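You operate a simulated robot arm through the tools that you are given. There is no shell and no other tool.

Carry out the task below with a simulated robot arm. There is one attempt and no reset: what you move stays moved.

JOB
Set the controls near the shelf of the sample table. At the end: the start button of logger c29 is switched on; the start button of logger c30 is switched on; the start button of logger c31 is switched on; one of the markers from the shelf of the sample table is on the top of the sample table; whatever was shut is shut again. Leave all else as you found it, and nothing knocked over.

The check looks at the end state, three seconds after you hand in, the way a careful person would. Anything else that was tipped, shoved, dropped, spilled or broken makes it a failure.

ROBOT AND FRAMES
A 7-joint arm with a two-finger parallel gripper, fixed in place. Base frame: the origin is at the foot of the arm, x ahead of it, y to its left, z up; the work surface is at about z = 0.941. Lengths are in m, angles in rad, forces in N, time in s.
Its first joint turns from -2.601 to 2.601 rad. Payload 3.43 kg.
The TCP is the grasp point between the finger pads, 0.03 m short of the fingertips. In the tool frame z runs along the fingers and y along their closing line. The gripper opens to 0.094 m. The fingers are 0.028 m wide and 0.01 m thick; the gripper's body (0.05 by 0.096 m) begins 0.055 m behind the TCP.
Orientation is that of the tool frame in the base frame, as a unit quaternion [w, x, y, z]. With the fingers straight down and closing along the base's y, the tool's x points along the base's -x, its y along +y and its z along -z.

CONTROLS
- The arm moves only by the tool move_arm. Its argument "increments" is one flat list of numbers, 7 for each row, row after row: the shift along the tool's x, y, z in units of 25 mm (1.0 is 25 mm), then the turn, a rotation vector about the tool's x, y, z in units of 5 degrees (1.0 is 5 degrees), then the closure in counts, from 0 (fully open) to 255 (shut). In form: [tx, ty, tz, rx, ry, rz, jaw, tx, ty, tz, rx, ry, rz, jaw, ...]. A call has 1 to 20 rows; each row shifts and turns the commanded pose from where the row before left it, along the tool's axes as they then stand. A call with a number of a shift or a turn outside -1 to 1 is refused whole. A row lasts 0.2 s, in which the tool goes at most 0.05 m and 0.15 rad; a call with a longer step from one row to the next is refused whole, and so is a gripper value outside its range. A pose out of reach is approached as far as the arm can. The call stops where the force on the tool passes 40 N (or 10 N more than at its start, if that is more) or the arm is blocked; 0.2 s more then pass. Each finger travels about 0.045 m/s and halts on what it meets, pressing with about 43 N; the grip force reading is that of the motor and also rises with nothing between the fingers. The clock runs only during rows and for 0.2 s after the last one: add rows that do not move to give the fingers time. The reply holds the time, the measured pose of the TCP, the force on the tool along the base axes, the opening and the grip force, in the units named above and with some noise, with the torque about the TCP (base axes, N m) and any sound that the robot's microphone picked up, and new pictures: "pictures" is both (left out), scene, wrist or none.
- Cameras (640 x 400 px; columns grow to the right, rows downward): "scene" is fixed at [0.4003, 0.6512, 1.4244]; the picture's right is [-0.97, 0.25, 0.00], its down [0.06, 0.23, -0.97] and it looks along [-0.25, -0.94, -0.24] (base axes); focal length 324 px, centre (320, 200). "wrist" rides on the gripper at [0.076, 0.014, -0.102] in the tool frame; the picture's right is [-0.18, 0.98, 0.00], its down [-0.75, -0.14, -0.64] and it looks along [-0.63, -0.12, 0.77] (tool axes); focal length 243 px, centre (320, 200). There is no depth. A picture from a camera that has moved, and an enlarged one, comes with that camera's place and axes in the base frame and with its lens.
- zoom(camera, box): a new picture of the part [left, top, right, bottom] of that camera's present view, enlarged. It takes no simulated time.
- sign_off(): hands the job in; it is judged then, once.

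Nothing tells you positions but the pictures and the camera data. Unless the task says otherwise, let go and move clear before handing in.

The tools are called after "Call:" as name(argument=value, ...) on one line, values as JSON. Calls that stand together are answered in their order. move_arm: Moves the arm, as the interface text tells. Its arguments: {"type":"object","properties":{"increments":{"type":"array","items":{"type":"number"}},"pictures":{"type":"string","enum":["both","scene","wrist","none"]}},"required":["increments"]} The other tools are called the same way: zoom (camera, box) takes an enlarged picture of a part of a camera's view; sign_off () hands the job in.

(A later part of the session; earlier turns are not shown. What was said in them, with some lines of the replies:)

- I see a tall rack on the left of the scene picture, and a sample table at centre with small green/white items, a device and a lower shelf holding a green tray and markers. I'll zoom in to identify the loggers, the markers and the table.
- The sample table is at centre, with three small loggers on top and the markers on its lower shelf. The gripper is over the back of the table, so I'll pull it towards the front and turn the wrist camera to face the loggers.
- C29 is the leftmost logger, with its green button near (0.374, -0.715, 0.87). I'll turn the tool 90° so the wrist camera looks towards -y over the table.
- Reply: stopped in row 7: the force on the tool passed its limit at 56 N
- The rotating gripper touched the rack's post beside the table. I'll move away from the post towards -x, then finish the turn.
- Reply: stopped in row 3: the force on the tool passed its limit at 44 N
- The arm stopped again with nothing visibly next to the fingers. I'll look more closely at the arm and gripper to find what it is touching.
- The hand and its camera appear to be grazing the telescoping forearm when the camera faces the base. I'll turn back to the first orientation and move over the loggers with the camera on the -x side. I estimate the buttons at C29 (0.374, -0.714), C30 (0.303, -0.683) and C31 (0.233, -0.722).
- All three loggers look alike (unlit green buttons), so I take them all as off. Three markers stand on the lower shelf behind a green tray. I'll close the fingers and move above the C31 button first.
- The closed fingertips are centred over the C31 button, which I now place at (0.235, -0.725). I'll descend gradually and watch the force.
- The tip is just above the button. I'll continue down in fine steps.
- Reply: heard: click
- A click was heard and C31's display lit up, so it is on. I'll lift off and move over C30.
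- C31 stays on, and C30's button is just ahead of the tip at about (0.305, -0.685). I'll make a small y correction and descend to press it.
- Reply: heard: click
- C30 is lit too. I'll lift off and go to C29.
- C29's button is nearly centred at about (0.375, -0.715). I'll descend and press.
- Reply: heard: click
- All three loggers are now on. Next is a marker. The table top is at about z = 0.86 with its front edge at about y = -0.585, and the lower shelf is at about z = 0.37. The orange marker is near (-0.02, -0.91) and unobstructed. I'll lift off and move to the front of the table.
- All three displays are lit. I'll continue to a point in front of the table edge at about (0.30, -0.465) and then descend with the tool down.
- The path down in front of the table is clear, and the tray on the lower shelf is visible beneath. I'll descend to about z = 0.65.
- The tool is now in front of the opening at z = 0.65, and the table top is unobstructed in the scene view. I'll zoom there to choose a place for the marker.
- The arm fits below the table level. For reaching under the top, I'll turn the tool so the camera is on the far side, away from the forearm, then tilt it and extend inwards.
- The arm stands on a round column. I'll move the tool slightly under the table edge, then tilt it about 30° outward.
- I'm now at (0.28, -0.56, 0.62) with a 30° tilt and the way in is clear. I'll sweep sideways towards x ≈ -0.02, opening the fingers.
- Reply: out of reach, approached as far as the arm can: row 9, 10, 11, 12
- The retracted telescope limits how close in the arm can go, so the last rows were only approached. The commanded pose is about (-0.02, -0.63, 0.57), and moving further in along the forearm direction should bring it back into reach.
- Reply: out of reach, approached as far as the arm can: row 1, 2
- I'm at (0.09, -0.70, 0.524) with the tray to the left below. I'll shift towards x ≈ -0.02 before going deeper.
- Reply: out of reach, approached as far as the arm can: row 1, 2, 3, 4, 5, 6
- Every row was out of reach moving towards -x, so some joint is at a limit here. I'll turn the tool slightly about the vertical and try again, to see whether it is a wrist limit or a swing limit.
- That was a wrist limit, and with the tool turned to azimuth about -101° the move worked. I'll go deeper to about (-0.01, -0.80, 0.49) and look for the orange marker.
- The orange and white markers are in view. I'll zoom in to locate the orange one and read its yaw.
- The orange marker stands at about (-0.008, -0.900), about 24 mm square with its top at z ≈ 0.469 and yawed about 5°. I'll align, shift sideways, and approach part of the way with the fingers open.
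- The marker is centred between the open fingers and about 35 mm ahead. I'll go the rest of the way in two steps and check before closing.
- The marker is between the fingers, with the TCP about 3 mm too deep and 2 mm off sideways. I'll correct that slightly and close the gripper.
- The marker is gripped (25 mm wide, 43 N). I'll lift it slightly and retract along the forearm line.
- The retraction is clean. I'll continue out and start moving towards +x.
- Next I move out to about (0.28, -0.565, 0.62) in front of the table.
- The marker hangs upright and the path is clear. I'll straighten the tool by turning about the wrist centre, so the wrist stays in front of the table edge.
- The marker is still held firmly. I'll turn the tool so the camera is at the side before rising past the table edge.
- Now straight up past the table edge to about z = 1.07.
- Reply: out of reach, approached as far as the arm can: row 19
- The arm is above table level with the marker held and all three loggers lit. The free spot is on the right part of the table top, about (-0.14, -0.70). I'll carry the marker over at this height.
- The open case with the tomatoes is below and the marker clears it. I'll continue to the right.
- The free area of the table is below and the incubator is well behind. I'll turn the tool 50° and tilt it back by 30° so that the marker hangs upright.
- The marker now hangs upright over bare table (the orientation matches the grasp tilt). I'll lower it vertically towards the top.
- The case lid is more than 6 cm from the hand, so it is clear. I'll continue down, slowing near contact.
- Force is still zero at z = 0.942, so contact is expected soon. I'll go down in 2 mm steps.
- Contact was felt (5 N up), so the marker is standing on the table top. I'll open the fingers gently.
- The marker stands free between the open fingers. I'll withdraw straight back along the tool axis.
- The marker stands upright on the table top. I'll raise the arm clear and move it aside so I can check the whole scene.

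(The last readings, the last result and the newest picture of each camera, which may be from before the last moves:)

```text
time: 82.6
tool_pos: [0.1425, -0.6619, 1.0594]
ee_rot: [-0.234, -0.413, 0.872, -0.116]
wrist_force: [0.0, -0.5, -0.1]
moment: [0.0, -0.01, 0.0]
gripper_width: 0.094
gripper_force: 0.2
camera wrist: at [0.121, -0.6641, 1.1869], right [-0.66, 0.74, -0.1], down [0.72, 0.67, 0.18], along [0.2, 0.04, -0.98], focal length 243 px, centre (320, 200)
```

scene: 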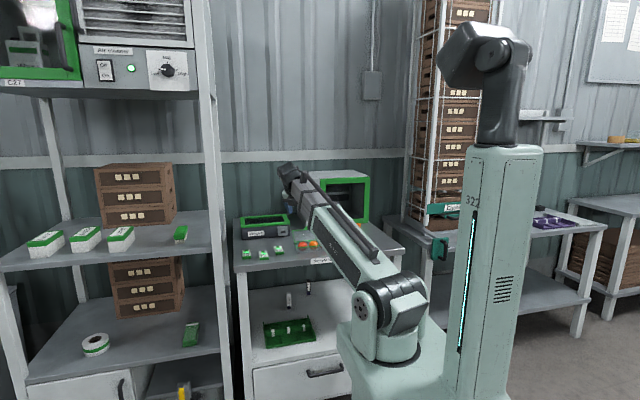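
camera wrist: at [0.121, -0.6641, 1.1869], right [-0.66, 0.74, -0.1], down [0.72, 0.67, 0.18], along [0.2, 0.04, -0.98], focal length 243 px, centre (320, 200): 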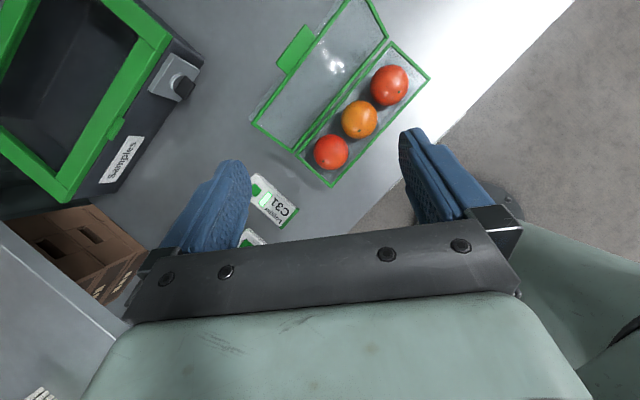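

Call:
zoom(camera="scene", box=[225, 165, 415, 285])

Call:
zoom(camera="scene", box=[240, 260, 400, 400])

Call:
zoom(camera="scene", box=[0, 150, 240, 400])

```text
3.33 times, centred on (320, 225) of scene
camera zoom: at [0.4003, 0.6512, 1.4244], right [-0.97, 0.25, 0.0], down [0.06, 0.23, -0.97], along [-0.25, -0.94, -0.24], focal length 1082 px, centre (320, 117)
```

zoom: 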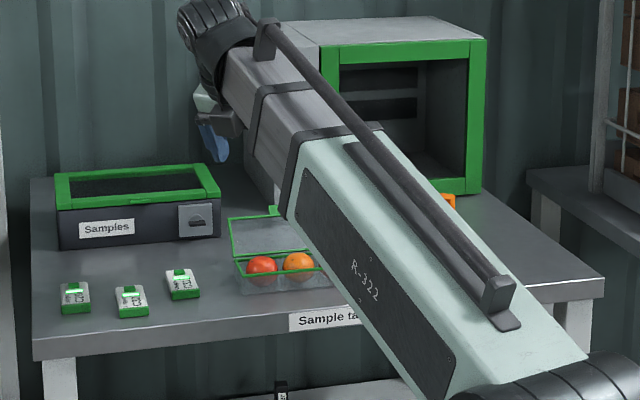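

```text
2.86 times, centred on (320, 330) of scene
camera zoom: at [0.4003, 0.6512, 1.4244], right [-0.97, 0.25, 0.0], down [0.06, 0.23, -0.97], along [-0.25, -0.94, -0.24], focal length 927 px, centre (320, -171)
```

zoom: 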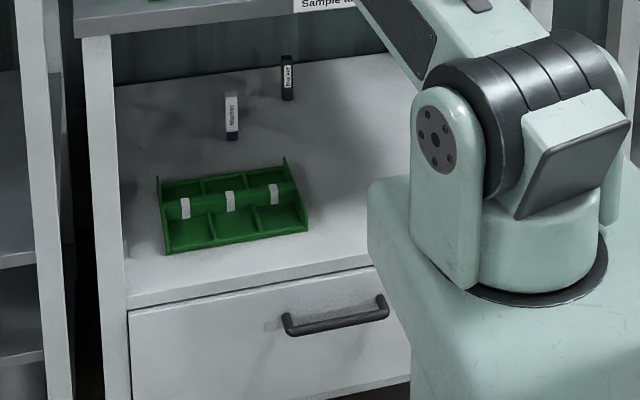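

```text
1.60 times, centred on (120, 275) of scene
camera zoom: at [0.4003, 0.6512, 1.4244], right [-0.97, 0.25, 0.0], down [0.06, 0.23, -0.97], along [-0.25, -0.94, -0.24], focal length 519 px, centre (640, 80)
```

zoom: 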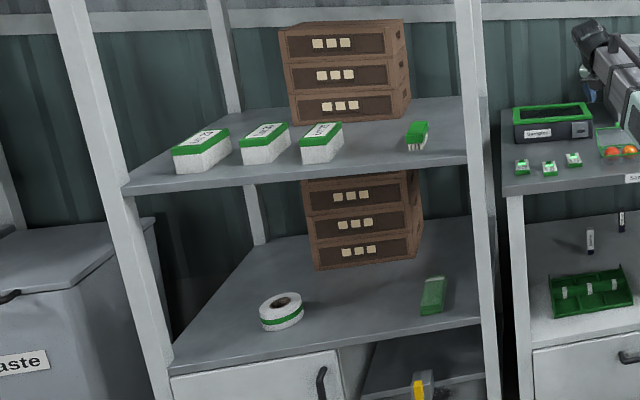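

Everything looks unchanged: the other two markers and the tray are in place, and the loggers are lit. I'll shift a little further to get a clear view of the orange marker behind the forearm.

Call:
move_arm(increments=[-0.548, -0.775, -0.313, 0, 0, 0, 0, -0.548, -0.775, -0.313, 0, 0, 0, 0, -0.548, -0.775, -0.313, 0, 0, 0, 0, -0.548, -0.775, -0.313, 0, 0, 0, 0, 0, 0, 0, 0, 0, 0, 0], pictures="both")

Call:
zoom(camera="scene", box=[225, 165, 415, 285])

```text
time: 83.8
tool_pos: [0.2437, -0.6608, 1.0593]
ee_rot: [-0.234, -0.413, 0.872, -0.118]
wrist_force: [-0.3, 0.6, 0.1]
moment: [-0.02, -0.01, 0.0]
gripper_width: 0.0941
gripper_force: 0.0
camera wrist: at [0.2213, -0.6629, 1.1876], right [-0.66, 0.74, -0.1], down [0.72, 0.67, 0.18], along [0.2, 0.04, -0.98], focal length 243 px, centre (320, 200)
```

scene: 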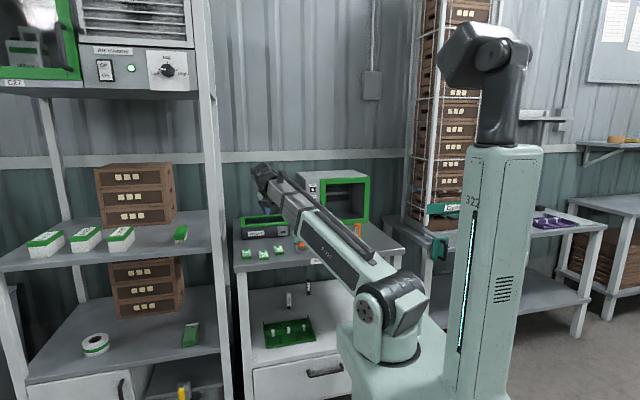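
wrist: 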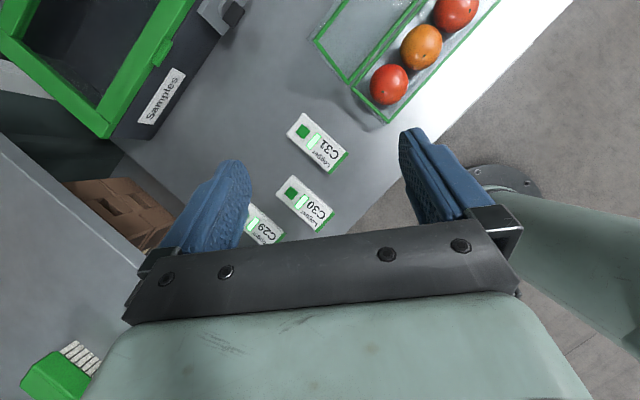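

```text
3.33 times, centred on (320, 225) of scene
camera zoom: at [0.4003, 0.6512, 1.4244], right [-0.97, 0.25, 0.0], down [0.06, 0.23, -0.97], along [-0.25, -0.94, -0.24], focal length 1082 px, centre (320, 117)
```

zoom: 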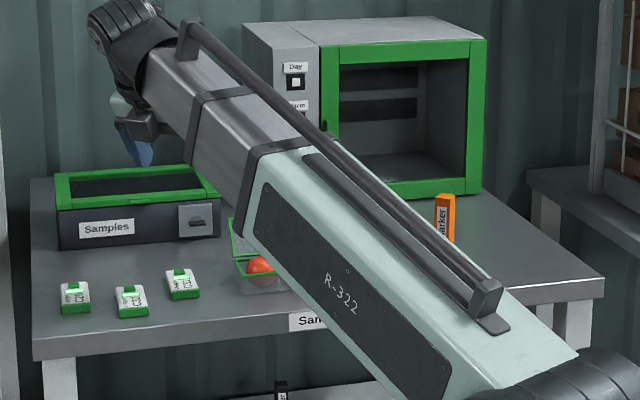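

The orange marker stands upright on the sample table. Loggers C29, C30 and C31 all show lit displays, and nothing else appears disturbed. The gripper is empty and clear, so I'm handing the job in.

Call:
sign_off()

```text
The job is handed in.
```

The job is handed in. Loggers C29, C30 and C31 are switched on, and the orange marker now stands upright on the top of the sample table.

- **Loggers:** each start button clicked when pressed and its display lit. All three were still lit in the last pictures.
- **Marker:** I took the orange one from the lower shelf and set it down on the free right-hand part of the table top. The white and black markers and the green tray are where they were.
- **Things left alone:** I didn't open or close anything. The case with the tomatoes had its lid open at the start, and I left it that way.
- **Contact:** early on, two moves stopped when the force limit tripped, at 56 N and then 44 N. I think the hand was catching on the robot's own forearm, though the first could have been the post of the rack beside the table. Nothing looks moved in the later pictures.
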